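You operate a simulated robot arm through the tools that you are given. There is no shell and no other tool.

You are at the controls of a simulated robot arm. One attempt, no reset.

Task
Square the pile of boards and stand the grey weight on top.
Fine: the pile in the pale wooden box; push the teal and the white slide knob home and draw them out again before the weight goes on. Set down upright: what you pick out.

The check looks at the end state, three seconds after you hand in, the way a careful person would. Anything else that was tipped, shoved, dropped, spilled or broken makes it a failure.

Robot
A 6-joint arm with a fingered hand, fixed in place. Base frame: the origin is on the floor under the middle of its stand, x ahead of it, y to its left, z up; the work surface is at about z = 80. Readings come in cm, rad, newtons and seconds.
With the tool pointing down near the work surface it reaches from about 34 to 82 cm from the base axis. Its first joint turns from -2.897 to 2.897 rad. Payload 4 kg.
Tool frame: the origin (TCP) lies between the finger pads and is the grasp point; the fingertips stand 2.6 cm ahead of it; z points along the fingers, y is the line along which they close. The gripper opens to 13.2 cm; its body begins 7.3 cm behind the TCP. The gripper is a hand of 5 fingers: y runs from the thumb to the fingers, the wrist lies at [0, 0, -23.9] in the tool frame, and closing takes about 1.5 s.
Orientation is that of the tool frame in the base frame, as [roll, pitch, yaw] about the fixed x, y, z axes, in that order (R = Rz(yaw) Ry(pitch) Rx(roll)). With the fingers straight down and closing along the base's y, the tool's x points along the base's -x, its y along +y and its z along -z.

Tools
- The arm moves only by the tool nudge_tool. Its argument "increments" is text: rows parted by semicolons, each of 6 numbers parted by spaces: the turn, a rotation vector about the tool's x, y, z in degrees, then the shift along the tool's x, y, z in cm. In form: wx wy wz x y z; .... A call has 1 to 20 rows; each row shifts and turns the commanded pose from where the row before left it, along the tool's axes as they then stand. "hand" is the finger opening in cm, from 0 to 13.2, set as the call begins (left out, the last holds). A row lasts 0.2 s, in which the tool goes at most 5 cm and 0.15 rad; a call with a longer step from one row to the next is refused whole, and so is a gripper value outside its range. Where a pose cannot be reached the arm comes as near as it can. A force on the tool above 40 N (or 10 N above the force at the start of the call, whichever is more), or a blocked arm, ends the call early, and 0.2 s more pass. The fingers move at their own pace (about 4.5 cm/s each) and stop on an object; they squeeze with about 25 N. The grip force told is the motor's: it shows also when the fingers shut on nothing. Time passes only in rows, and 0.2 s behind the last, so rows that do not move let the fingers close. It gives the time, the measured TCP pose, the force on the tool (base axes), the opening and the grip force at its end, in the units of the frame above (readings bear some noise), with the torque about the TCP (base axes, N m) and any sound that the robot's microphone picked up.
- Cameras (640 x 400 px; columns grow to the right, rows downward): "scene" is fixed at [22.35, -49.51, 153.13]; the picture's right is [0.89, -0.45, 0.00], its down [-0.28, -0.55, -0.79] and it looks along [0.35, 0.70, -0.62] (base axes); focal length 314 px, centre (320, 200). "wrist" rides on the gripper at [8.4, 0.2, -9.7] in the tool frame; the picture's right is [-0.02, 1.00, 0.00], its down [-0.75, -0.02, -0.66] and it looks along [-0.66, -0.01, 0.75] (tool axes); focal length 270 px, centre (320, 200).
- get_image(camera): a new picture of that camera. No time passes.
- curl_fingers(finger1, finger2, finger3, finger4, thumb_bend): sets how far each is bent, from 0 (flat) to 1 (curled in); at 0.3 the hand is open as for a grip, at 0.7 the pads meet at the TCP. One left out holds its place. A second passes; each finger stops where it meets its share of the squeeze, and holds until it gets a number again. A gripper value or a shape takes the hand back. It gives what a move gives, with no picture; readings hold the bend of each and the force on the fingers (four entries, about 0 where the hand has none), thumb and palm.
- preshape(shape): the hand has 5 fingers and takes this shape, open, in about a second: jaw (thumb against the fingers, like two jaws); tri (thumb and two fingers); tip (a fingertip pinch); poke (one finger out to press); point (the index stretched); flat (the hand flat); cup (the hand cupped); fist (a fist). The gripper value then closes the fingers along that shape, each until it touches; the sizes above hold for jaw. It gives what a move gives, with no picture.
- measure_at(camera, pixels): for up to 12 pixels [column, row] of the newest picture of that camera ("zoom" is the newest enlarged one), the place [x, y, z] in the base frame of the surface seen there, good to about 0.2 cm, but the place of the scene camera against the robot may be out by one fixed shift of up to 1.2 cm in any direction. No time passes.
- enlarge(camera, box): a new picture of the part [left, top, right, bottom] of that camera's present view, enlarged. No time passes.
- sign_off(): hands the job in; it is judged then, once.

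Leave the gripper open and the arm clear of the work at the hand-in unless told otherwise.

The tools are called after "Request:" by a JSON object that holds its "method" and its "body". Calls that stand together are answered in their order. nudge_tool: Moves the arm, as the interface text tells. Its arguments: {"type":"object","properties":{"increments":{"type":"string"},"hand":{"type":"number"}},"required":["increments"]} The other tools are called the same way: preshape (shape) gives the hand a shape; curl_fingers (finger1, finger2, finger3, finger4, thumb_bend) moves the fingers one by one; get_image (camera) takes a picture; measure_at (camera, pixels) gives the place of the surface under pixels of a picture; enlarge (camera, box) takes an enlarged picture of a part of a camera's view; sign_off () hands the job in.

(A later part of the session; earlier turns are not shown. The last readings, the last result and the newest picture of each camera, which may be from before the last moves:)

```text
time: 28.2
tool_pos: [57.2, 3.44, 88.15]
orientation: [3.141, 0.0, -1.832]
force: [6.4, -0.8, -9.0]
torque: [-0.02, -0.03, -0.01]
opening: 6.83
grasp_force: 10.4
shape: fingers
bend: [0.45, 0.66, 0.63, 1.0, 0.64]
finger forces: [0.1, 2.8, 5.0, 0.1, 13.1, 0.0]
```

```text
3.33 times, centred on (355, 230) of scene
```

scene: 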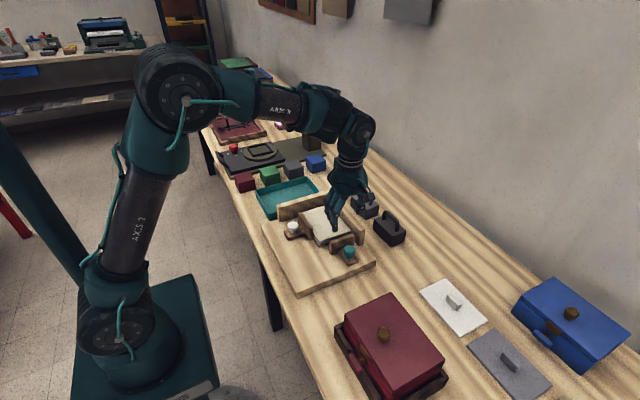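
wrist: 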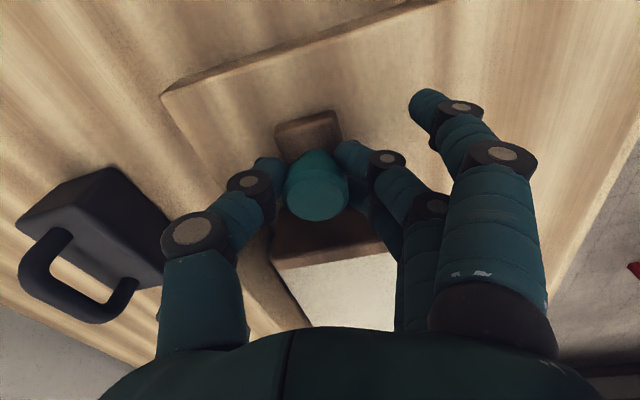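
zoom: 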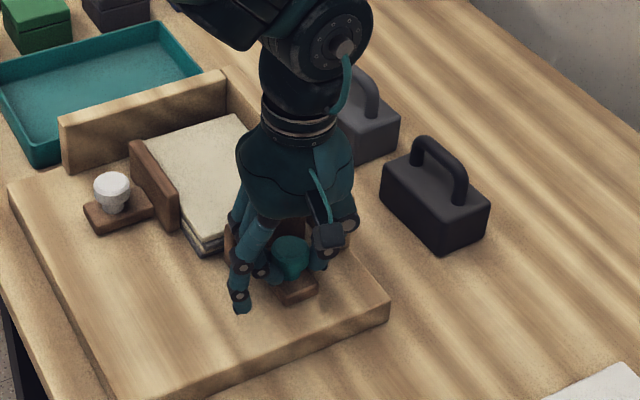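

No resistance yet (y force under 1 N). Continuing with smaller steps.

Request:
{"method": "nudge_tool", "body": {"increments": "0 0 0 -0.29 0.078 0; 0 0 0 -0.29 0.078 0; 0 0 0 -0.29 0.078 0; 0 0 0 -0.29 0.078 0; 0 0 0 0 0 0"}}

Request:
{"method": "get_image", "body": {"camera": "wrist"}}

Request:
{"method": "enlarge", "body": {"camera": "scene", "box": [275, 170, 435, 290]}}

```text
time: 29.4
tool_pos: [57.1, 4.54, 88.12]
orientation: [3.141, -0.001, -1.834]
force: [10.3, -3.0, -5.3]
torque: [-0.09, -0.17, 0.01]
opening: 6.94
grasp_force: 11.7
shape: fingers
bend: [0.45, 0.66, 0.64, 1.0, 0.64]
finger forces: [0.0, 2.4, 4.2, 0.0, 15.4, 0.0]
```

```text
taken
```

wrist: 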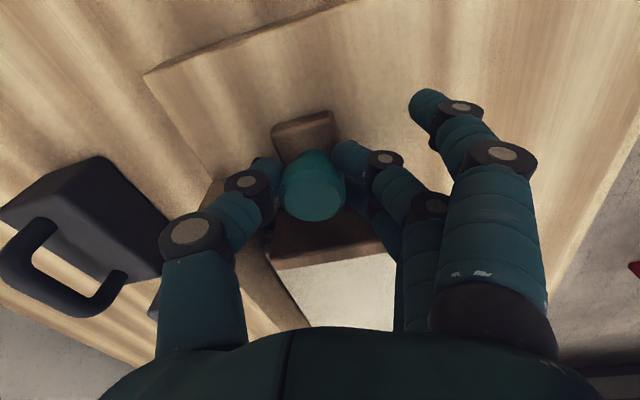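

```text
3.33 times, centred on (355, 230) of scene
```

zoom: 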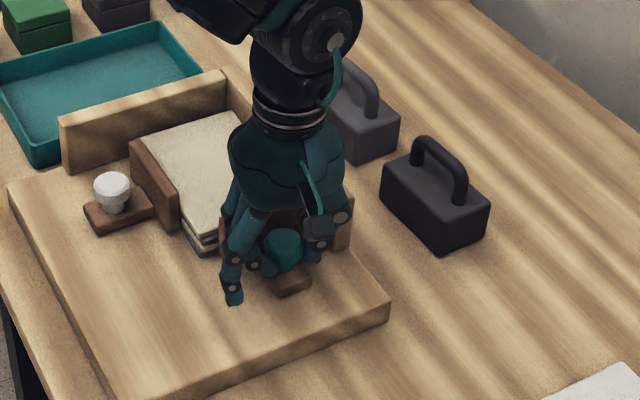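

The boards are starting to move (y force -3 N). A sideways force of 10 N in x shows my line is slightly off the track, so I'll ease 0.12 cm toward +x while continuing.

Request:
{"method": "nudge_tool", "body": {"increments": "0 0 0 -0.03 -0.116 0; 0 0 0 -0.29 0.078 0; 0 0 0 -0.29 0.078 0; 0 0 0 -0.29 0.078 0; 0 0 0 0 0 0"}}

Request:
{"method": "enlarge", "body": {"camera": "scene", "box": [275, 170, 435, 290]}}

```text
time: 30.6
tool_pos: [57.08, 5.33, 88.1]
orientation: [3.138, -0.003, -1.832]
force: [1.5, -1.5, -7.2]
torque: [-0.07, 0.0, 0.0]
opening: 6.86
grasp_force: 10.3
shape: fingers
bend: [0.45, 0.66, 0.64, 1.0, 0.64]
finger forces: [0.0, 4.0, 5.7, 0.1, 11.6, 0.0]
```

```text
3.33 times, centred on (355, 230) of scene
```

zoom: 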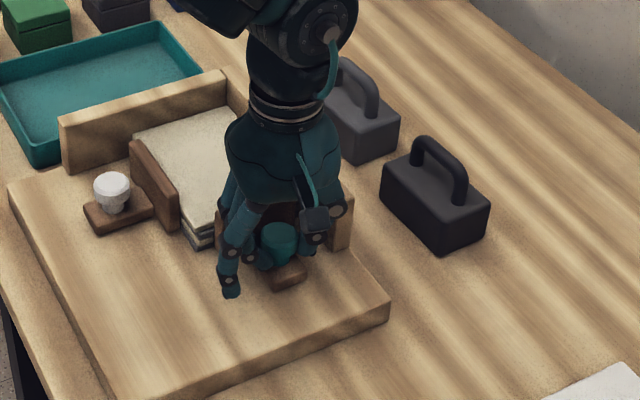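

The side force is gone. Next I'll check the thumb's clearance to the wall in the wrist view, then continue.

Request:
{"method": "nudge_tool", "body": {"increments": "0 0 0 -0.29 0.078 0; 0 0 0 -0.29 0.078 0; 0 0 0 0 0 0"}}

Request:
{"method": "get_image", "body": {"camera": "wrist"}}

Request:
{"method": "enlarge", "body": {"camera": "scene", "box": [275, 170, 435, 290]}}

```text
time: 31.4
tool_pos: [57.12, 5.85, 88.25]
orientation: [3.141, 0.001, -1.834]
force: [2.6, -20.1, -7.7]
torque: [-0.4, 0.03, -0.11]
opening: 6.94
grasp_force: 12.2
shape: fingers
bend: [0.45, 0.66, 0.64, 1.0, 0.64]
finger forces: [0.0, 6.7, 3.3, 0.0, 14.6, 0.1]
```

```text
taken
```

wrist: 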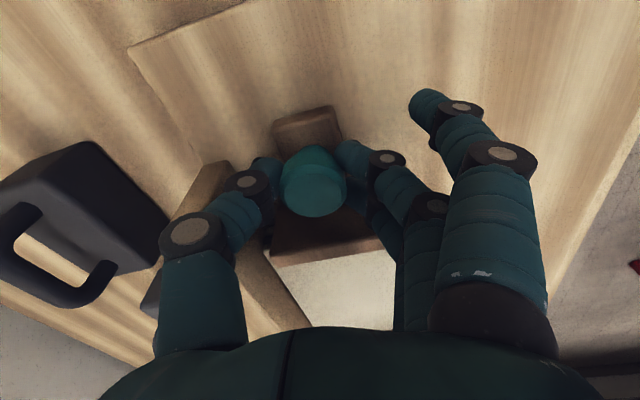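

```text
3.33 times, centred on (355, 230) of scene
```

zoom: 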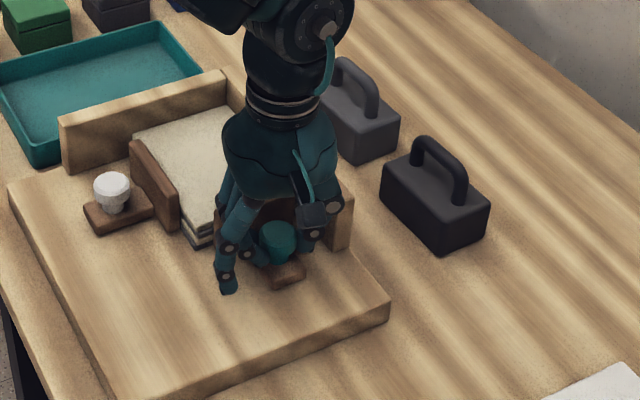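

The y force jumped to 20 N after 4.3 cm of travel, the same travel as the white slide. I'll check whether the boards now touch the +y wall.

Request:
{"method": "enlarge", "body": {"camera": "scene", "box": [290, 185, 350, 245]}}

Request:
{"method": "enlarge", "body": {"camera": "wrist", "box": [160, 120, 440, 340]}}

```text
6.67 times, centred on (320, 215) of scene
```

zoom: 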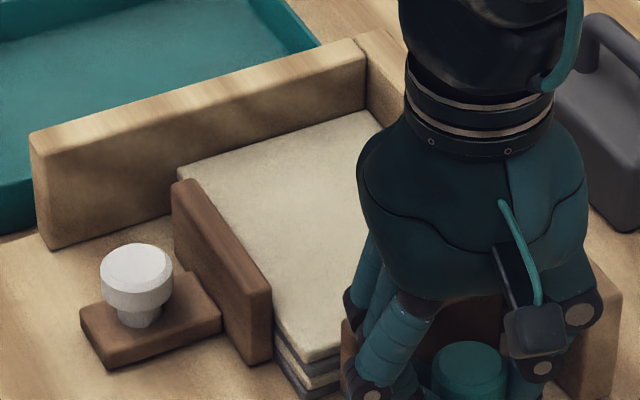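

```text
1.82 times, centred on (300, 230) of wrist
```

zoom: 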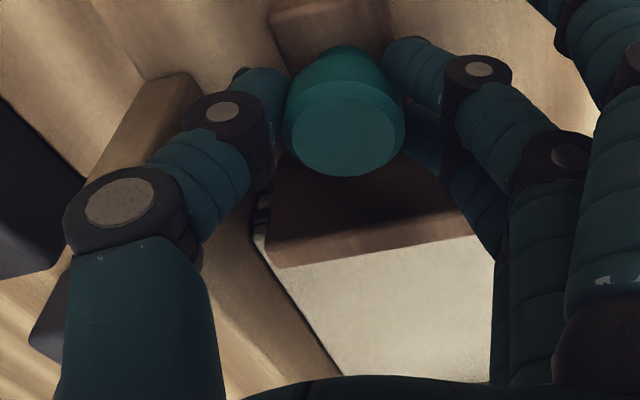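

Request:
{"method": "enlarge", "body": {"camera": "scene", "box": [300, 190, 340, 215]}}

Request:
{"method": "measure_at", "body": {"camera": "zoom", "pixels": [[130, 220], [180, 215], [180, 190], [300, 170], [300, 150], [420, 130], [420, 110], [470, 120], [490, 130], [150, 225], [500, 150], [520, 150]]}}

```text
16.00 times, centred on (320, 202) of scene
```

zoom: 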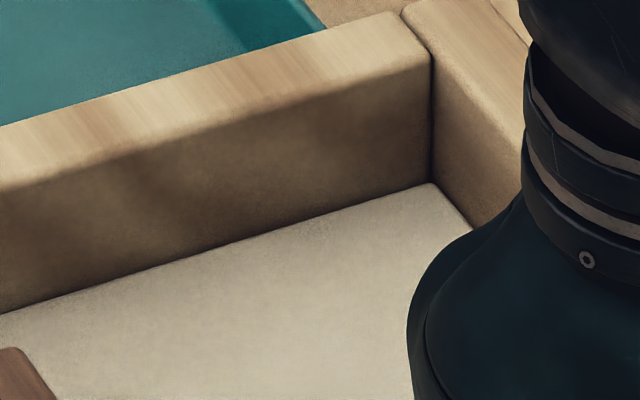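

```text
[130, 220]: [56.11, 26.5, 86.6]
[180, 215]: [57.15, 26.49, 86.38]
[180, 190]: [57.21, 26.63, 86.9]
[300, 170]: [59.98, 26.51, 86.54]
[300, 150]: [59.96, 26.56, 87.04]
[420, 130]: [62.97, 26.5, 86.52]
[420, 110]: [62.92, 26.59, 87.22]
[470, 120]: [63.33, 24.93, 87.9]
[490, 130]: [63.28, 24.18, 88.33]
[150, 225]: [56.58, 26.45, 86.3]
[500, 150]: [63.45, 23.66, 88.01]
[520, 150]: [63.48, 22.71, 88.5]
```

Request:
{"method": "measure_at", "body": {"camera": "zoom", "pixels": [[60, 305], [120, 285], [200, 260], [300, 228], [400, 198], [428, 190], [440, 200], [455, 215], [465, 232]]}}

```text
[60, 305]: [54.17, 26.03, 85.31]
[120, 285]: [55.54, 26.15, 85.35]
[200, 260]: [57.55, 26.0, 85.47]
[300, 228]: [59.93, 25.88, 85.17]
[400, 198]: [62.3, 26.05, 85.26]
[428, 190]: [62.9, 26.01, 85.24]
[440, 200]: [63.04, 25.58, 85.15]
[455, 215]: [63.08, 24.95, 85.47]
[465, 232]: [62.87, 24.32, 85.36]
```

The top board's edge follows the +y wall line evenly, so teal is home too. Now I'll draw the teal slide back out 4.4 cm to where it started (y≈1.5).

Request:
{"method": "nudge_tool", "body": {"increments": "0 0 0 0.29 -0.078 0; 0 0 0 0.386 -0.104 0; 0 0 0 0.386 -0.104 0; 0 0 0 0.386 -0.104 0; 0 0 0 0.386 -0.104 0; 0 0 0 0.386 -0.104 0; 0 0 0 0.386 -0.104 0; 0 0 0 0.386 -0.104 0; 0 0 0 0.386 -0.104 0; 0 0 0 0.386 -0.104 0; 0 0 0 0.386 -0.104 0; 0 0 0 0 0 0"}}

Request:
{"method": "get_image", "body": {"camera": "wrist"}}

Request:
{"method": "enlarge", "body": {"camera": "scene", "box": [275, 170, 435, 290]}}

```text
time: 34.0
tool_pos: [57.31, 1.66, 88.22]
orientation: [3.139, -0.001, -1.833]
force: [0.6, 1.7, -9.9]
torque: [0.08, 0.13, 0.0]
opening: 6.82
grasp_force: 10.5
shape: fingers
bend: [0.45, 0.65, 0.64, 1.0, 0.64]
finger forces: [0.0, 4.8, 6.8, 0.0, 10.6, 0.0]
```

```text
taken
```

wrist: 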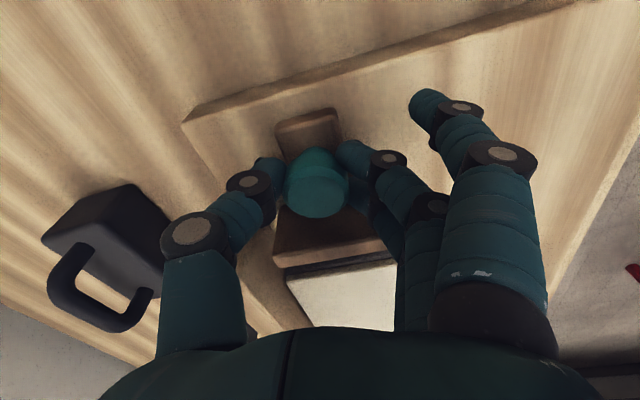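

```text
3.33 times, centred on (355, 230) of scene
```

zoom: 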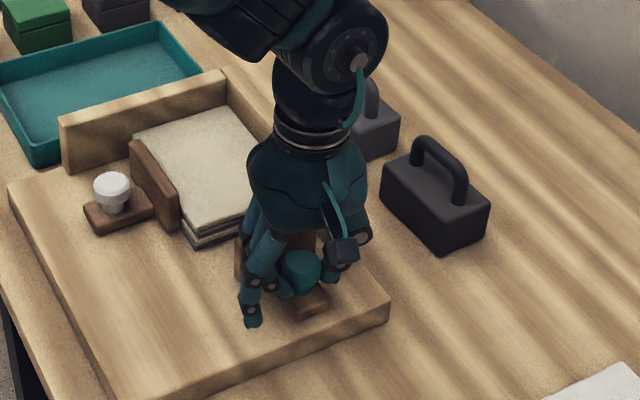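

Teal is back to within 0.1 cm of its start. I'll take it the last 0.15 cm, then release and rise.

Request:
{"method": "nudge_tool", "body": {"increments": "0 0 0 0.145 -0.039 0; 0 0 0 0 0 0"}}

Request:
{"method": "curl_fingers", "body": {"finger2": 0.5, "finger3": 0.5, "thumb_bend": 0.5}}

Request:
{"method": "get_image", "body": {"camera": "wrist"}}

```text
time: 34.6
tool_pos: [57.15, 1.57, 88.13]
orientation: [3.14, 0.0, -1.832]
force: [2.6, 9.6, -7.4]
torque: [0.2, 0.0, 0.01]
opening: 6.81
grasp_force: 11.1
shape: fingers
bend: [0.45, 0.65, 0.63, 1.0, 0.64]
finger forces: [0.0, 3.0, 8.2, 0.0, 10.0, 0.1]
```

```text
time: 35.6
tool_pos: [57.19, 1.42, 88.27]
orientation: [3.141, 0.0, -1.832]
force: [0.1, 0.7, -0.8]
torque: [0.04, -0.03, -0.01]
opening: 8.26
grasp_force: 0.2
shape: fingers
bend: [0.45, 0.5, 0.5, 1.0, 0.5]
finger forces: [0.1, 0.0, 0.0, 0.0, 0.0, 0.0]
```

```text
taken
```

wrist: 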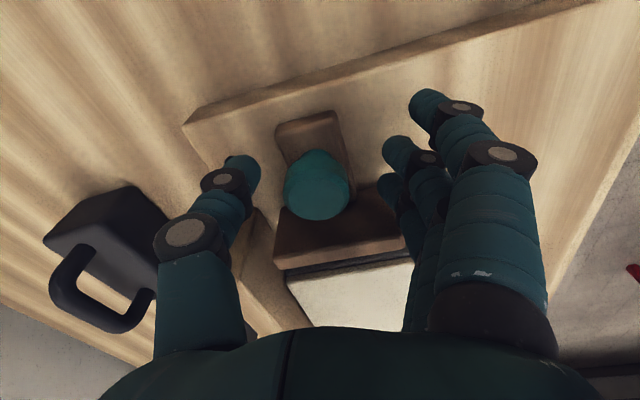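

The 9.6 N at the end shows teal reached its outer stop, and it is now released. Rising, turning back by 75°, and moving over the white knob at (46.7, 18.5).

Request:
{"method": "nudge_tool", "body": {"increments": "0 0 0 0 0 -2; 0 0 0 0 0 -3.5; 0 0 0 0 0 -3.5; 0 0 0 0 0 -3.5; 0 0 8.33 0 0 0; 0 0 8.33 0 0 0; 0 0 8.33 0 0 0; 0 0 8.33 0 0 0; 0 0 8.33 0 0 0; 0 0 8.33 0 0 0; 0 0 8.33 0 0 0; 0 0 8.33 0 0 0; 0 0 8.33 0 0 0; 0 0 0 0 0 0"}}

Request:
{"method": "get_image", "body": {"camera": "wrist"}}

Request:
{"method": "enlarge", "body": {"camera": "scene", "box": [255, 175, 415, 295]}}

```text
time: 38.6
tool_pos: [57.19, 1.5, 100.77]
orientation: [-3.142, 0.001, 3.139]
force: [0.9, -0.9, -0.1]
torque: [-0.01, 0.0, 0.0]
opening: 8.28
grasp_force: 0.0
shape: fingers
bend: [0.45, 0.5, 0.5, 1.0, 0.5]
finger forces: [0.0, 0.0, 0.0, 0.1, 0.1, 0.0]
```

```text
taken
```

wrist: 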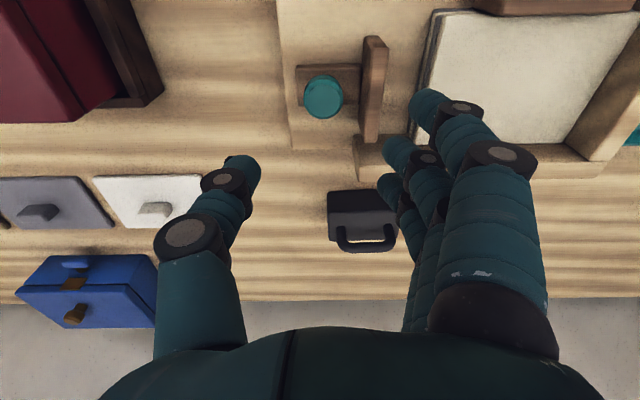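

```text
3.33 times, centred on (335, 235) of scene
```

zoom: 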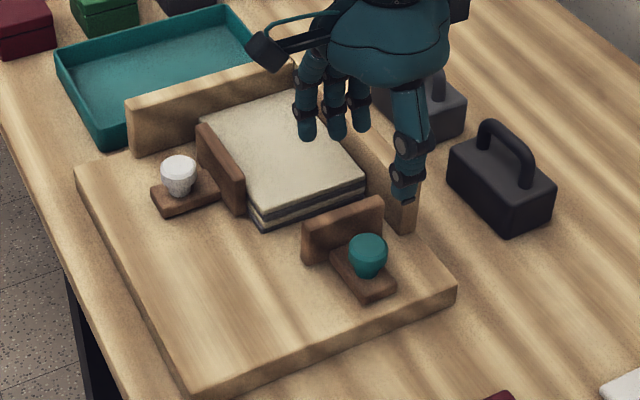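

The pile's near side looks flush now. Moving over the white knob.

Request:
{"method": "nudge_tool", "body": {"increments": "0 0 0 2.6 4.25 0; 0 0 0 2.6 4.25 0; 0 0 0 2.6 4.25 0; 0 0 0 2.7 4.25 0; 0 0 0 0 0 0; 0 0 0 0 0 0"}}

Request:
{"method": "get_image", "body": {"camera": "wrist"}}

Request:
{"method": "enlarge", "body": {"camera": "scene", "box": [290, 190, 370, 245]}}

```text
refused: row 4 steps farther than a row can; nothing moved
```

```text
taken
```

wrist: 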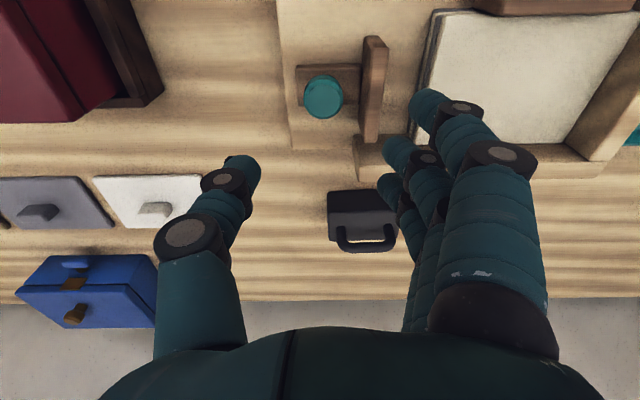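

```text
7.27 times, centred on (330, 218) of scene
```

zoom: 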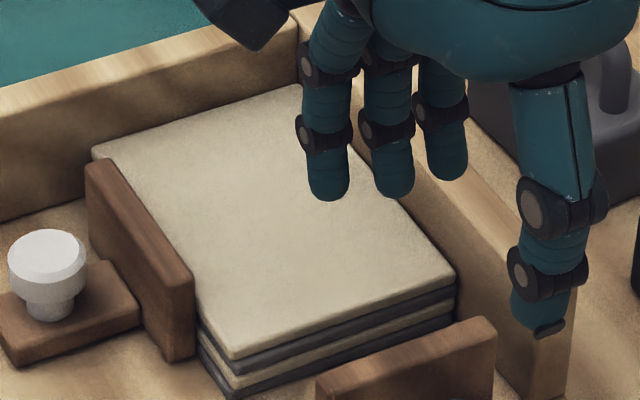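

That step was refused for being slightly too long (5.03 cm), and nothing moved. The pile shows four boards with flush edges. I'll repeat the move with shorter steps.

Request:
{"method": "nudge_tool", "body": {"increments": "0 0 0 2.1 3.4 0; 0 0 0 2.1 3.4 0; 0 0 0 2.1 3.4 0; 0 0 0 2.1 3.4 0; 0 0 0 2.1 3.4 0; 0 0 0 0 0 0"}}

Request:
{"method": "get_image", "body": {"camera": "wrist"}}

Request:
{"method": "enlarge", "body": {"camera": "scene", "box": [290, 190, 370, 245]}}

```text
time: 40.0
tool_pos: [46.71, 18.42, 100.58]
orientation: [-3.141, 0.0, -3.14]
force: [0.0, 0.2, 0.0]
torque: [-0.01, -0.01, -0.03]
opening: 8.28
grasp_force: 0.0
shape: fingers
bend: [0.45, 0.5, 0.5, 1.0, 0.5]
finger forces: [0.0, 0.1, 0.0, 0.1, 0.0, 0.0]
```

```text
taken
```

wrist: 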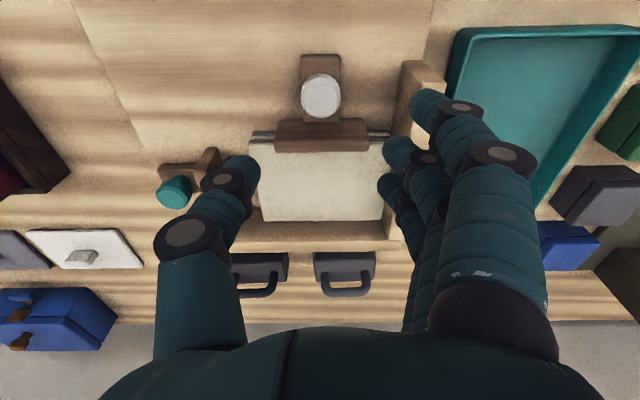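

```text
7.27 times, centred on (330, 218) of scene
```

zoom: 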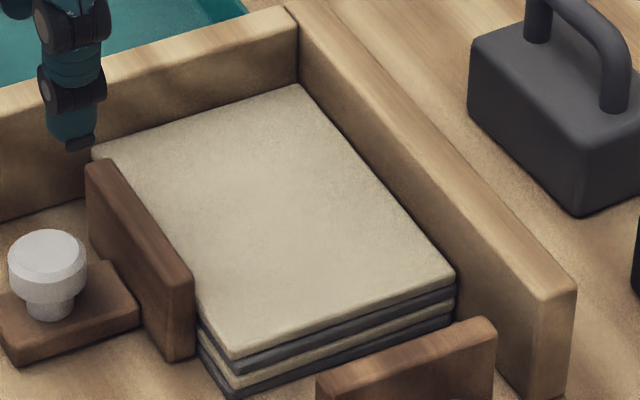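

The pile looks well squared. Lowering over the white knob at (46.7, 18.45) to z≈87.9 to draw it out.

Request:
{"method": "nudge_tool", "body": {"increments": "0 0 0 0 0 3; 0 0 0 0 0 3; 0 0 0 0 0 3; 0 0 0 0 0 2.4; 0 0 0 0 0 1.3; 0 0 0 0 0 0"}}

Request:
{"method": "get_image", "body": {"camera": "wrist"}}

```text
time: 41.4
tool_pos: [46.54, 18.59, 87.97]
orientation: [-3.141, 0.001, 3.14]
force: [0.0, 0.0, 0.5]
torque: [0.0, 0.01, -0.01]
opening: 8.24
grasp_force: 0.0
shape: fingers
bend: [0.45, 0.5, 0.5, 1.0, 0.5]
finger forces: [0.0, 0.0, 0.1, 0.1, 0.0, 0.0]
```

```text
taken
```

wrist: 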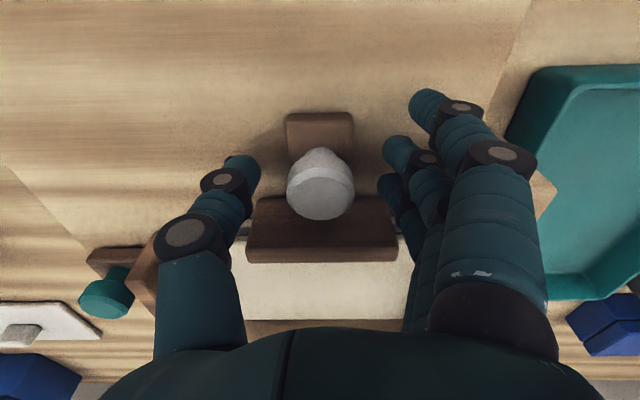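

Centred, with no contact. Closing the pinch on the white knob.

Request:
{"method": "curl_fingers", "body": {"finger2": 0.59, "finger3": 0.59, "thumb_bend": 0.59}}

Request:
{"method": "curl_fingers", "body": {"finger2": 0.7, "finger3": 0.7, "thumb_bend": 0.7}}

```text
time: 42.4
tool_pos: [46.7, 18.53, 88.03]
orientation: [-3.14, 0.0, -3.141]
force: [-1.1, 0.7, 0.1]
torque: [0.02, 0.03, -0.01]
opening: 6.96
grasp_force: 0.1
shape: fingers
bend: [0.45, 0.59, 0.59, 1.0, 0.59]
finger forces: [0.1, 0.0, 0.0, 0.0, 0.0, 0.0]
```

```text
time: 43.4
tool_pos: [46.62, 18.41, 88.0]
orientation: [-3.141, 0.0, 3.14]
force: [0.3, -1.4, -8.1]
torque: [-0.01, 0.07, -0.06]
opening: 6.57
grasp_force: 11.5
shape: fingers
bend: [0.45, 0.64, 0.63, 1.0, 0.65]
finger forces: [0.0, 4.7, 5.7, 0.1, 11.6, 0.0]
```

Gripped. I'll give a small confirming push of 0.2 cm toward home to be sure the pile is still hard against the wall.

Request:
{"method": "nudge_tool", "body": {"increments": "0 0 0 -0.12 0 0; 0 0 0 -0.12 0 0; 0 0 0 0 0 0"}}

```text
time: 44.2
tool_pos: [46.77, 18.5, 87.89]
orientation: [3.141, -0.005, -3.14]
force: [-11.7, -2.3, -9.0]
torque: [-0.06, 0.23, -0.02]
opening: 6.61
grasp_force: 12.2
shape: fingers
bend: [0.45, 0.64, 0.63, 1.0, 0.65]
finger forces: [0.1, 7.1, 4.3, 0.1, 12.6, 0.0]
```

It is firm at 12 N. Drawing the white slide out (-x) by 4.4 cm to its starting place, x≈42.35.

Request:
{"method": "nudge_tool", "body": {"increments": "0 0 0 0.3 0 0; 0 0 0 0.4 0 0; 0 0 0 0.4 0 0; 0 0 0 0.4 0 0; 0 0 0 0.4 0 0; 0 0 0 0.4 0 0; 0 0 0 0.4 0 0; 0 0 0 0.4 0 0; 0 0 0 0.4 0 0; 0 0 0 0.4 0 0; 0 0 0 0.4 0 0; 0 0 0 0 0 0"}}

Request:
{"method": "get_image", "body": {"camera": "wrist"}}

Request:
{"method": "enlarge", "body": {"camera": "scene", "box": [255, 175, 415, 295]}}

```text
time: 46.8
tool_pos: [42.67, 18.43, 88.14]
orientation: [3.141, -0.001, -3.142]
force: [3.6, 2.5, -14.1]
torque: [0.05, -0.02, -0.08]
opening: 6.59
grasp_force: 11.4
shape: fingers
bend: [0.45, 0.63, 0.62, 1.0, 0.65]
finger forces: [0.0, 5.7, 8.8, 0.0, 8.6, 0.0]
```

```text
taken
```

wrist: 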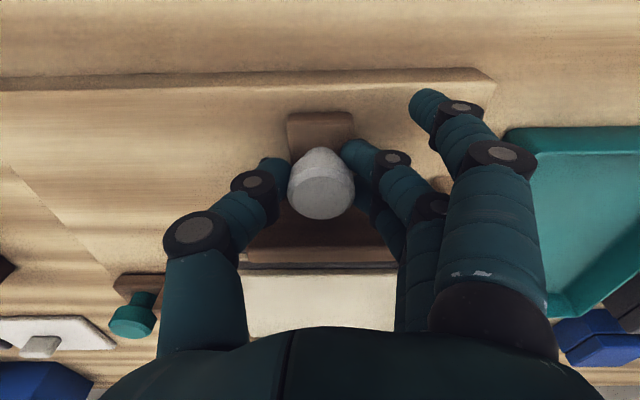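

```text
3.33 times, centred on (335, 235) of scene
```

zoom: 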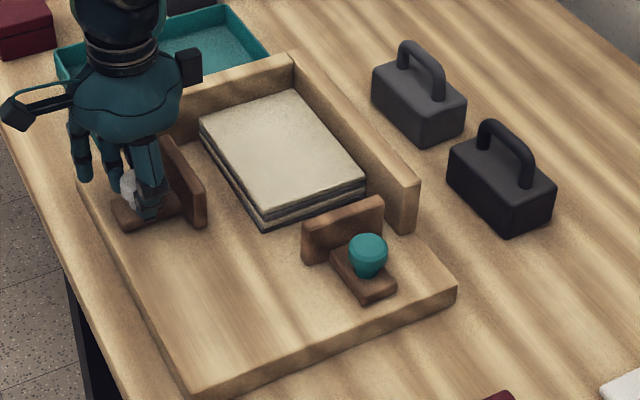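

x=42.67 with a slight resistance. I'll try the last 0.3 cm toward the original position and watch for the stop.

Request:
{"method": "nudge_tool", "body": {"increments": "0 0 0 0.15 0 0; 0 0 0 0.15 0 0; 0 0 0 0 0 0"}}

Request:
{"method": "get_image", "body": {"camera": "wrist"}}

```text
time: 47.6
tool_pos: [42.31, 18.41, 88.08]
orientation: [-3.14, 0.001, -3.141]
force: [12.1, 2.0, -5.7]
torque: [0.0, -0.26, -0.03]
opening: 6.51
grasp_force: 10.9
shape: fingers
bend: [0.45, 0.64, 0.61, 1.0, 0.66]
finger forces: [0.0, 3.3, 9.1, 0.1, 8.5, 0.0]
```

```text
taken
```

wrist: 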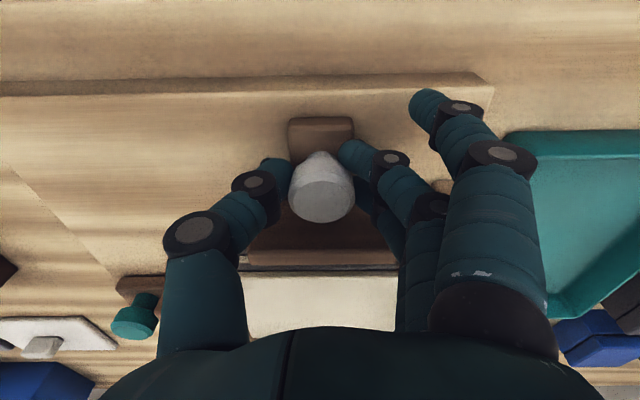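

The outer stop shows at 12 N and x=42.3, so white is fully drawn out. Releasing and rising.

Request:
{"method": "curl_fingers", "body": {"finger2": 0.5, "finger3": 0.5, "thumb_bend": 0.5}}

Request:
{"method": "nudge_tool", "body": {"increments": "0 0 0 0 0 -2; 0 0 0 0 0 -3.5; 0 0 0 0 0 -3.5; 0 0 0 0 0 -3.5; 0 0 0 0 0 -3.5; 0 0 0 0 0 0"}}

Request:
{"method": "get_image", "body": {"camera": "wrist"}}

Request:
{"method": "enlarge", "body": {"camera": "scene", "box": [255, 175, 415, 295]}}

```text
time: 48.6
tool_pos: [42.27, 18.38, 88.0]
orientation: [3.141, -0.001, 3.14]
force: [0.0, -0.6, -0.3]
torque: [0.0, -0.02, 0.01]
opening: 8.27
grasp_force: 0.2
shape: fingers
bend: [0.45, 0.5, 0.5, 1.0, 0.5]
finger forces: [0.0, 0.0, 0.0, 0.0, 0.0, 0.1]
```

```text
time: 50.0
tool_pos: [42.26, 18.41, 104.16]
orientation: [-3.142, 0.001, 3.141]
force: [-0.3, 0.9, 0.8]
torque: [0.01, 0.01, 0.01]
opening: 8.28
grasp_force: 0.0
shape: fingers
bend: [0.45, 0.5, 0.5, 1.0, 0.5]
finger forces: [0.1, 0.0, 0.1, 0.0, 0.0, 0.1]
```

```text
taken
```

wrist: 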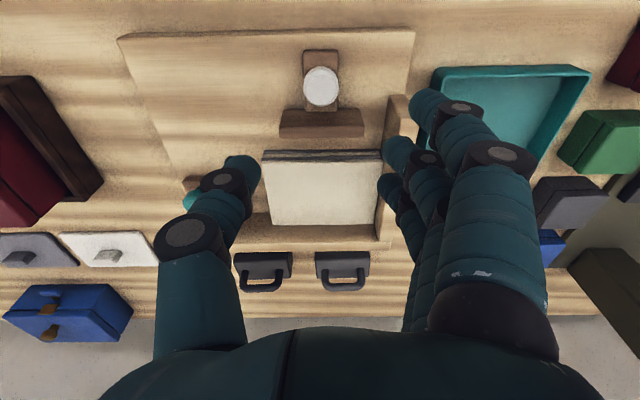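

```text
3.33 times, centred on (335, 235) of scene
```

zoom: 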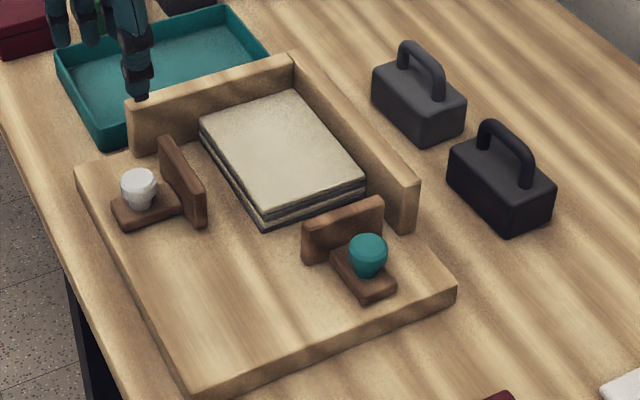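

Both slides are out. I'll look closely at the pile's edges.

Request:
{"method": "enlarge", "body": {"camera": "scene", "box": [295, 190, 360, 240]}}

Request:
{"method": "enlarge", "body": {"camera": "wrist", "box": [240, 80, 420, 260]}}

```text
8.00 times, centred on (328, 215) of scene
```

zoom: 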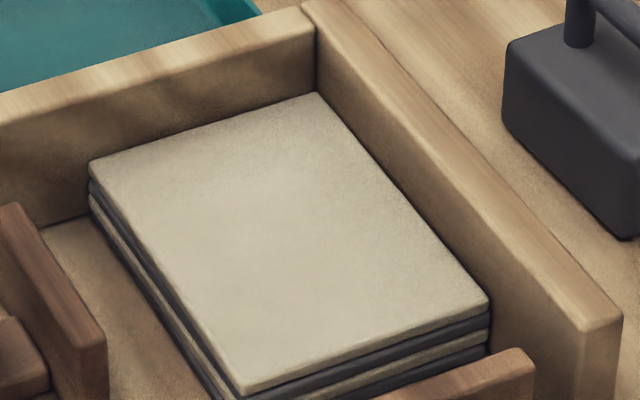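

```text
2.22 times, centred on (330, 170) of wrist
```

zoom: 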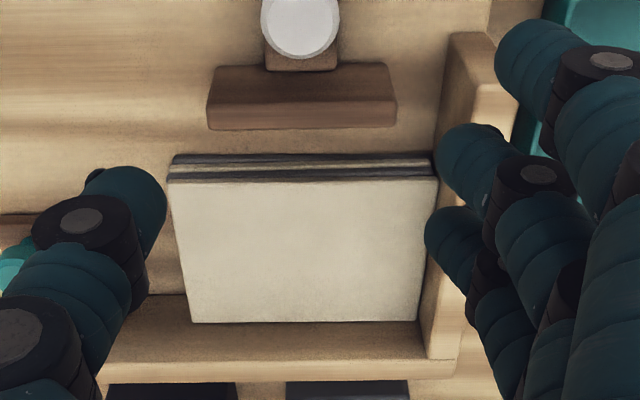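

The pile is square in both directions. A quick numeric check of the layer edges at both ends on the -x side, and the wall gap.

Request:
{"method": "measure_at", "body": {"camera": "zoom", "pixels": [[185, 159], [185, 167], [185, 175], [185, 190], [415, 157], [415, 165], [415, 173], [415, 190], [200, 318], [410, 316], [300, 250], [425, 250]]}}

```text
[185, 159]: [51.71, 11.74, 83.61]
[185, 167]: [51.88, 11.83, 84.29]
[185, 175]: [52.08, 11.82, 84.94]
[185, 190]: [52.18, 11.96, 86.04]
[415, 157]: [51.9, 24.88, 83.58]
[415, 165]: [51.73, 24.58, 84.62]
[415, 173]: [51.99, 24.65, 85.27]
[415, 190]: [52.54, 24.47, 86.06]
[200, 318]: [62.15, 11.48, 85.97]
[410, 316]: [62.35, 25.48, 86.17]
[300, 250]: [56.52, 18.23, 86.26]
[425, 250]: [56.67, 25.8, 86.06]
```

The numbers confirm it: pile x 51.9–62.3, y 11.3–25.8, top z=86.1, hard against both walls. Now the weight: I'll open the hand to the jaw shape up here and travel at z=104 toward the grey weight for a closer look.

Request:
{"method": "preshape", "body": {"shape": "jaw"}}

Request:
{"method": "nudge_tool", "body": {"increments": "0 0 0 -4.2 0.4 0; 0 0 0 -4.2 0.4 0; 0 0 0 -4.2 0.4 0; 0 0 0 -4.2 0.4 0; 0 0 0 -4.2 0.4 0; 0 0 0 0 0 0"}}

Request:
{"method": "get_image", "body": {"camera": "wrist"}}

```text
time: 50.9
tool_pos: [42.31, 18.43, 103.98]
orientation: [-3.14, 0.001, 3.141]
force: [0.8, -1.0, 0.0]
torque: [0.0, -0.02, -0.02]
opening: 13.2
grasp_force: 0.0
shape: jaw
bend: [0.3, 0.3, 0.3, 0.3, 0.3]
finger forces: [0.0, 0.0, 0.1, 0.0, 0.0, 0.0]
```

```text
time: 52.3
tool_pos: [63.13, 20.41, 103.81]
orientation: [3.141, -0.001, -3.141]
force: [0.7, 0.2, -1.4]
torque: [0.0, 0.05, 0.03]
opening: 13.17
grasp_force: 0.0
shape: jaw
bend: [0.3, 0.3, 0.3, 0.3, 0.3]
finger forces: [0.0, 0.0, 0.1, 0.1, 0.1, 0.0]
```

```text
taken
```

wrist: 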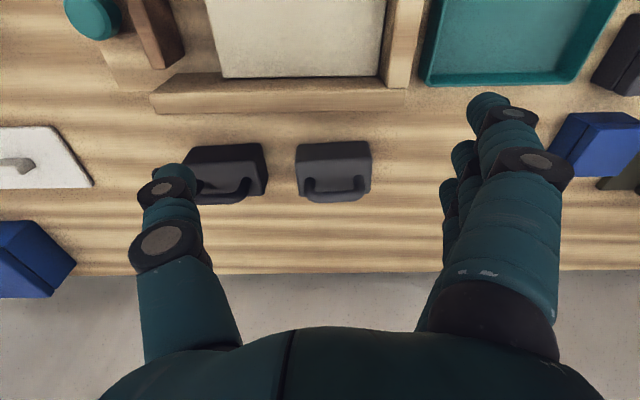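

The grey weight is at (335,172) and the darker black one at (228,172). I'll enlarge and measure the grey one.

Request:
{"method": "enlarge", "body": {"camera": "wrist", "box": [190, 120, 400, 230]}}

Request:
{"method": "measure_at", "body": {"camera": "wrist", "pixels": [[297, 147], [370, 144], [297, 165], [371, 162], [310, 178], [335, 190], [360, 178], [335, 170], [304, 195], [370, 193], [335, 150], [264, 162]]}}

```text
3.05 times, centred on (295, 175) of wrist
```

zoom: 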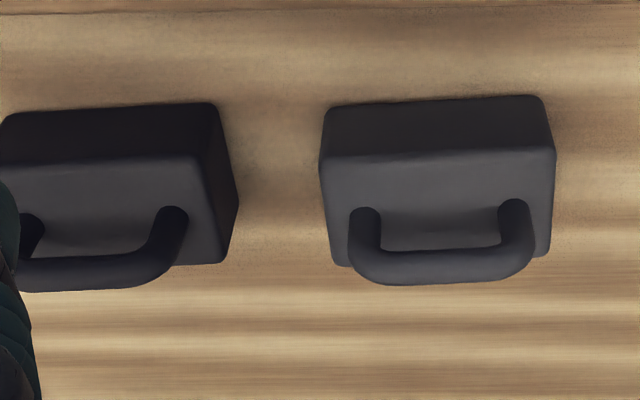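

```text
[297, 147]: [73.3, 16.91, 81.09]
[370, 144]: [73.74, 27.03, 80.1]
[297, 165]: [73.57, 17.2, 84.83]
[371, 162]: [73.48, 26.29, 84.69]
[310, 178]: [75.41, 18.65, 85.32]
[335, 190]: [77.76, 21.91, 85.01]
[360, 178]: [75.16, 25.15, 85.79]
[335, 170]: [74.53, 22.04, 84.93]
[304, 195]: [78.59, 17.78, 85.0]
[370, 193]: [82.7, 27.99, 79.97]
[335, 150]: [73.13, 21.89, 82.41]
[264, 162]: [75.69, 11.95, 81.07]
```

Request:
{"method": "measure_at", "body": {"camera": "zoom", "pixels": [[440, 262], [400, 265], [490, 258], [440, 255], [440, 275], [365, 215], [515, 205], [365, 250], [520, 245], [335, 262], [548, 252], [440, 240]]}}

```text
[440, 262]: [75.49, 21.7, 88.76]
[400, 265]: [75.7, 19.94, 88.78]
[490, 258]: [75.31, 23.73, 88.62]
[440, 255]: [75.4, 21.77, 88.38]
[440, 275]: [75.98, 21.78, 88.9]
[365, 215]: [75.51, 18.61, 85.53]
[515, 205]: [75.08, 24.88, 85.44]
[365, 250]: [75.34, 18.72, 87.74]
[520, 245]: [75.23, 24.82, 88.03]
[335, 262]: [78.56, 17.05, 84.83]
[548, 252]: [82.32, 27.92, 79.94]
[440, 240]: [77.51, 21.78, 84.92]
```

Grey weight: body x≈73–78.7, y≈17.3–26.2, top z=85.0. The handle bar runs along y at x≈75.7, centred on y≈21.75, top z=88.9. I'll pinch the bar across x, so I'll turn the hand 90° here first.

Request:
{"method": "nudge_tool", "body": {"increments": "0 0 -8.1 0 0 0; 0 0 -8.1 0 0 0; 0 0 -8.1 0 0 0; 0 0 -8.1 0 0 0; 0 0 -8.1 0 0 0; 0 0 -8.1 0 0 0; 0 0 -8.1 0 0 0; 0 0 -8.1 0 0 0; 0 0 -8.1 0 0 0; 0 0 -8.1 0 0 0; 0 0 -8.1 0 0 0; 0 0 0 0 0 0", "hand": 9}}

Request:
{"method": "get_image", "body": {"camera": "wrist"}}

```text
time: 54.9
tool_pos: [63.35, 20.44, 104.01]
orientation: [3.141, -0.001, -1.585]
force: [0.0, 0.4, 0.9]
torque: [0.02, 0.0, 0.0]
opening: 9.06
grasp_force: 0.0
shape: jaw
bend: [0.68, 0.68, 0.68, 0.68, 0.64]
finger forces: [0.0, 0.0, 0.1, 0.0, 0.0, 0.0]
```

```text
taken
```

wrist: 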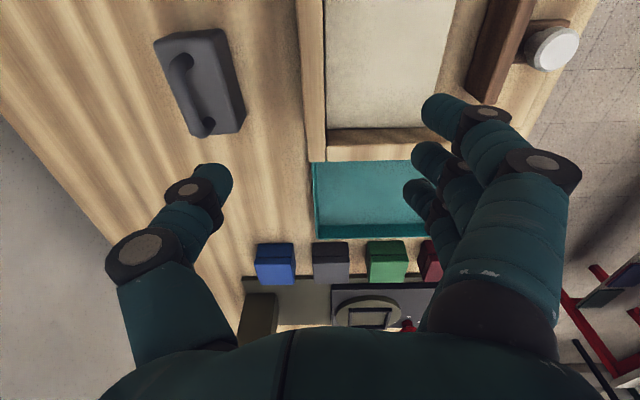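

Turned to yaw -90.8°. Now I'll move over the grey handle at (75.8, 21.75), coming down to z≈98.

Request:
{"method": "nudge_tool", "body": {"increments": "0 0 0 -0.37 -3.11 1.5; 0 0 0 -0.37 -3.11 1.5; 0 0 0 -0.37 -3.11 1.5; 0 0 0 -0.37 -3.1 1.5; 0 0 0 0 0 0; 0 0 0 0 0 0"}}

Request:
{"method": "get_image", "body": {"camera": "wrist"}}

Request:
{"method": "get_image", "body": {"camera": "scene"}}

```text
time: 56.3
tool_pos: [75.59, 21.61, 97.82]
orientation: [3.141, -0.002, -1.588]
force: [-0.8, 1.0, -0.9]
torque: [0.01, -0.03, 0.0]
opening: 9.05
grasp_force: 0.1
shape: jaw
bend: [0.68, 0.68, 0.68, 0.68, 0.64]
finger forces: [0.1, 0.0, 0.0, 0.1, 0.0, 0.0]
```

```text
taken
```

wrist: 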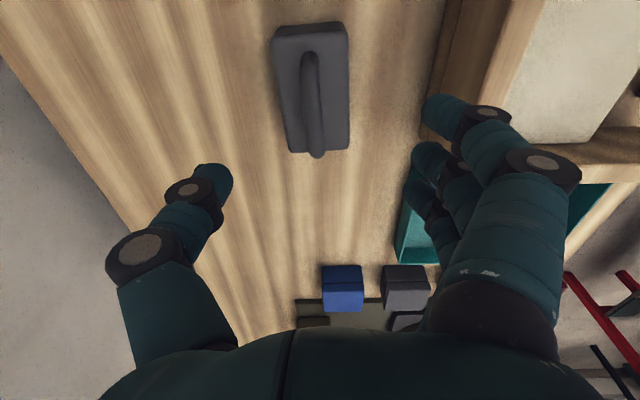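

```text
taken
```

scene: 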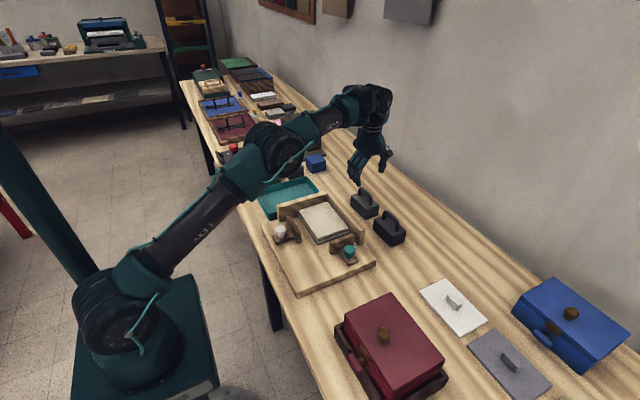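

The handle is in view as a bar from (310,58) to (316,152). I'll measure it from here for fine centring.

Request:
{"method": "measure_at", "body": {"camera": "wrist", "pixels": [[310, 62], [311, 80], [312, 100], [314, 120], [316, 140], [303, 100], [321, 100], [285, 148], [347, 140], [273, 40], [345, 36], [317, 154]]}}

Request:
{"method": "enlarge", "body": {"camera": "wrist", "box": [230, 10, 400, 180]}}

```text
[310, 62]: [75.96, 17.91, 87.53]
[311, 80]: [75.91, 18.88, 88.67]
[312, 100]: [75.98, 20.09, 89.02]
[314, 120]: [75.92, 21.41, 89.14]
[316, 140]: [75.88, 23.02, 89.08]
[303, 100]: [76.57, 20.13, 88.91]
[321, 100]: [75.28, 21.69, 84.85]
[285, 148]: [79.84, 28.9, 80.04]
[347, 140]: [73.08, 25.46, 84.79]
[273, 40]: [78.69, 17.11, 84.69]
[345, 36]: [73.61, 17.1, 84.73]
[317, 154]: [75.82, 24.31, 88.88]
```

```text
2.35 times, centred on (315, 95) of wrist
```

zoom: 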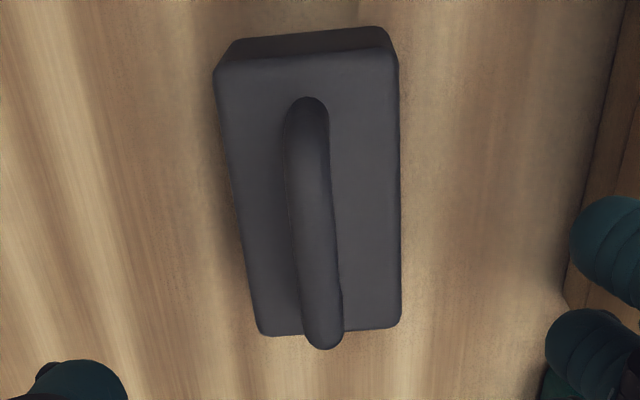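

The bar ridge is at x≈75.93, y 18–25, top z=89.1. I'll centre (0.33 cm toward +x) and lower to z≈88.8, so the fingertips stay about 1 cm above the body top.

Request:
{"method": "nudge_tool", "body": {"increments": "0 0 0 0 -0.33 2; 0 0 0 0 0 3; 0 0 0 0 0 2.4; 0 0 0 0 0 1.0; 0 0 0 0 0 0.6; 0 0 0 0 0 0"}}

Request:
{"method": "get_image", "body": {"camera": "wrist"}}

Request:
{"method": "enlarge", "body": {"camera": "scene", "box": [310, 140, 430, 250]}}

```text
time: 57.7
tool_pos: [75.99, 21.53, 88.99]
orientation: [-3.141, -0.001, -1.583]
force: [-0.7, 0.0, -0.8]
torque: [0.02, 0.0, 0.02]
opening: 9.03
grasp_force: 0.1
shape: jaw
bend: [0.68, 0.68, 0.68, 0.68, 0.64]
finger forces: [0.0, 0.1, 0.0, 0.0, 0.0, 0.1]
```

```text
taken
```

wrist: 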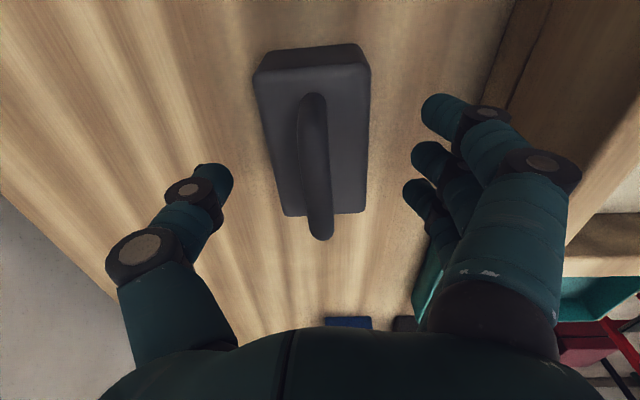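

```text
3.64 times, centred on (370, 195) of scene
```

zoom: 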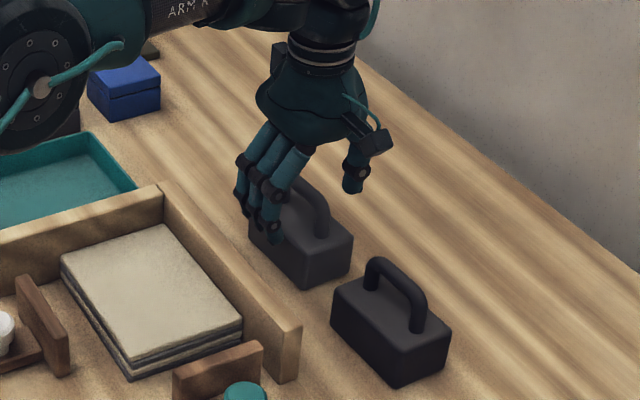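

Well placed: the bar at column 316 lies between the fingers and thumb. Closing partly to 4 cm first to check the centring.

Request:
{"method": "nudge_tool", "body": {"increments": "0 0 0 0 0 0; 0 0 0 0 0 0; 0 0 0 0 0 0; 0 0 0 0 0 0; 0 0 0 0 0 0; 0 0 0 0 0 0", "hand": 4}}

Request:
{"method": "get_image", "body": {"camera": "wrist"}}

Request:
{"method": "enlarge", "body": {"camera": "scene", "box": [330, 160, 410, 230]}}

```text
time: 59.1
tool_pos: [76.06, 21.73, 88.87]
orientation: [3.141, 0.001, -1.586]
force: [0.2, -0.2, 0.1]
torque: [0.01, 0.04, -0.02]
opening: 4.09
grasp_force: 0.2
shape: jaw
bend: [0.73, 0.73, 0.73, 0.73, 0.7]
finger forces: [0.0, 0.0, 0.0, 0.0, 0.0, 0.0]
```

```text
taken
```

wrist: 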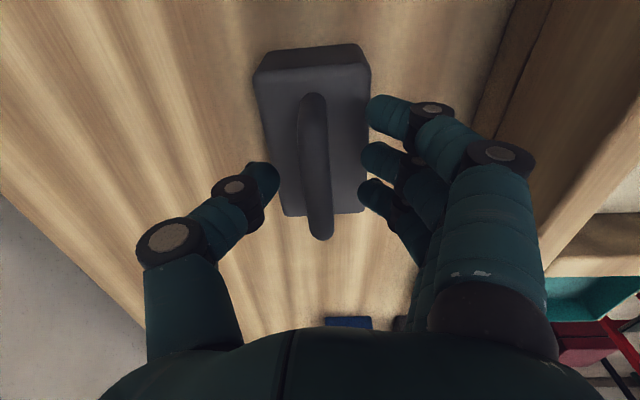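

```text
5.71 times, centred on (370, 195) of scene
```

zoom: 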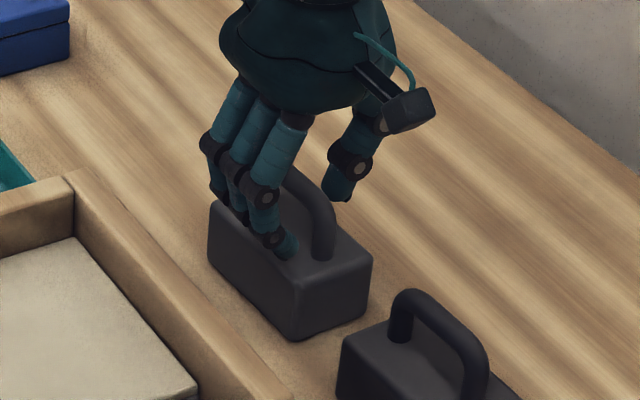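

No contact forces, and the bar lies between thumb and fingers. Closing fully on the handle.

Request:
{"method": "nudge_tool", "body": {"increments": "0 0 0 0 0 0; 0 0 0 0 0 0; 0 0 0 0 0 0; 0 0 0 0 0 0; 0 0 0 0 0 0; 0 0 0 0 0 0; 0 0 0 0 0 0; 0 0 0 0 0 0", "hand": 0}}

Request:
{"method": "get_image", "body": {"camera": "wrist"}}

Request:
{"method": "enlarge", "body": {"camera": "scene", "box": [330, 160, 410, 230]}}

```text
time: 60.9
tool_pos: [76.09, 21.63, 88.83]
orientation: [3.14, 0.0, -1.587]
force: [-1.6, 0.6, -0.4]
torque: [-0.03, 0.13, 0.05]
opening: 0.11
grasp_force: 25.1
shape: jaw
bend: [0.7, 0.65, 0.67, 0.72, 0.71]
finger forces: [5.8, 5.6, 5.4, 5.8, 22.0, 0.0]
```

```text
taken
```

wrist: 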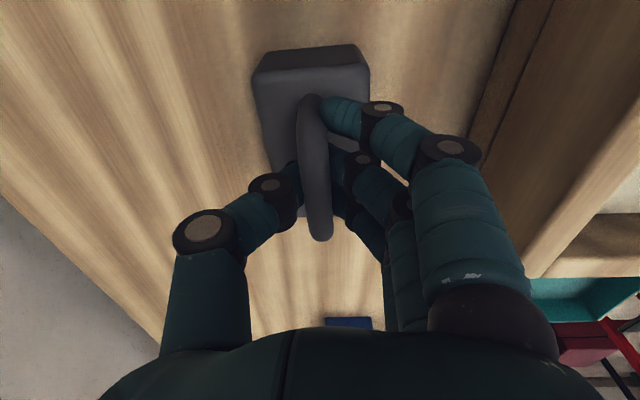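

```text
5.71 times, centred on (370, 195) of scene
```

zoom: 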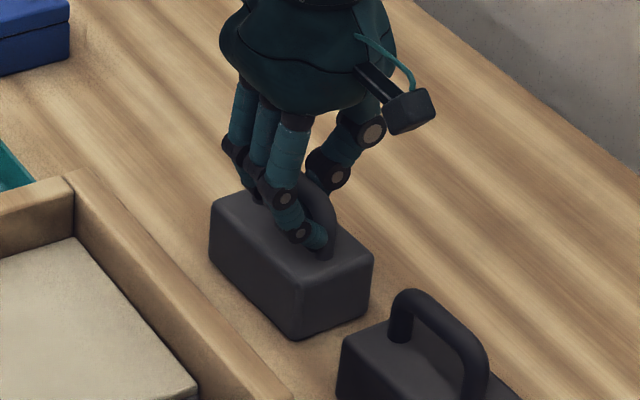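

The grip holds at 25 N (thumb 22 N, fingers about 5.6 N each). Lifting slowly by 1.5 cm to test it.

Request:
{"method": "nudge_tool", "body": {"increments": "0 0 0 0 0 -0.3; 0 0 0 0 0 -0.4; 0 0 0 0 0 -0.4; 0 0 0 0 0 -0.4; 0 0 0 0 0 0"}}

Request:
{"method": "get_image", "body": {"camera": "wrist"}}

Request:
{"method": "enlarge", "body": {"camera": "scene", "box": [330, 160, 410, 230]}}

```text
time: 62.1
tool_pos: [76.1, 21.66, 90.43]
orientation: [3.139, 0.0, -1.587]
force: [0.4, -0.4, -13.9]
torque: [-0.02, 0.09, 0.02]
opening: 0.08
grasp_force: 25.1
shape: jaw
bend: [0.7, 0.64, 0.66, 0.72, 0.72]
finger forces: [5.5, 6.5, 6.3, 5.3, 20.4, 0.0]
```

```text
taken
```

wrist: 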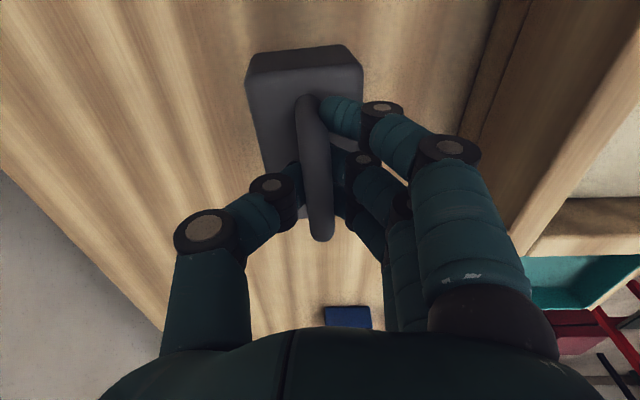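

```text
5.71 times, centred on (370, 195) of scene
```

zoom: 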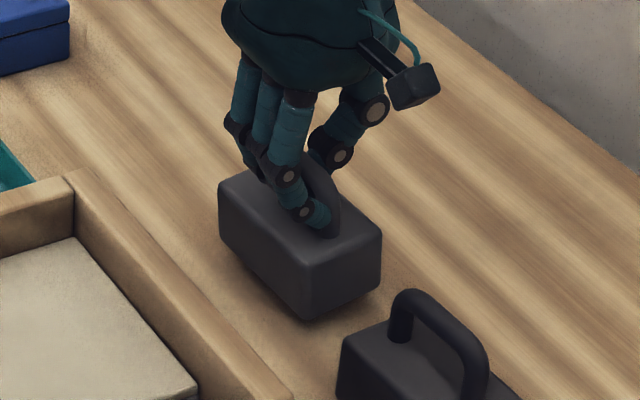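

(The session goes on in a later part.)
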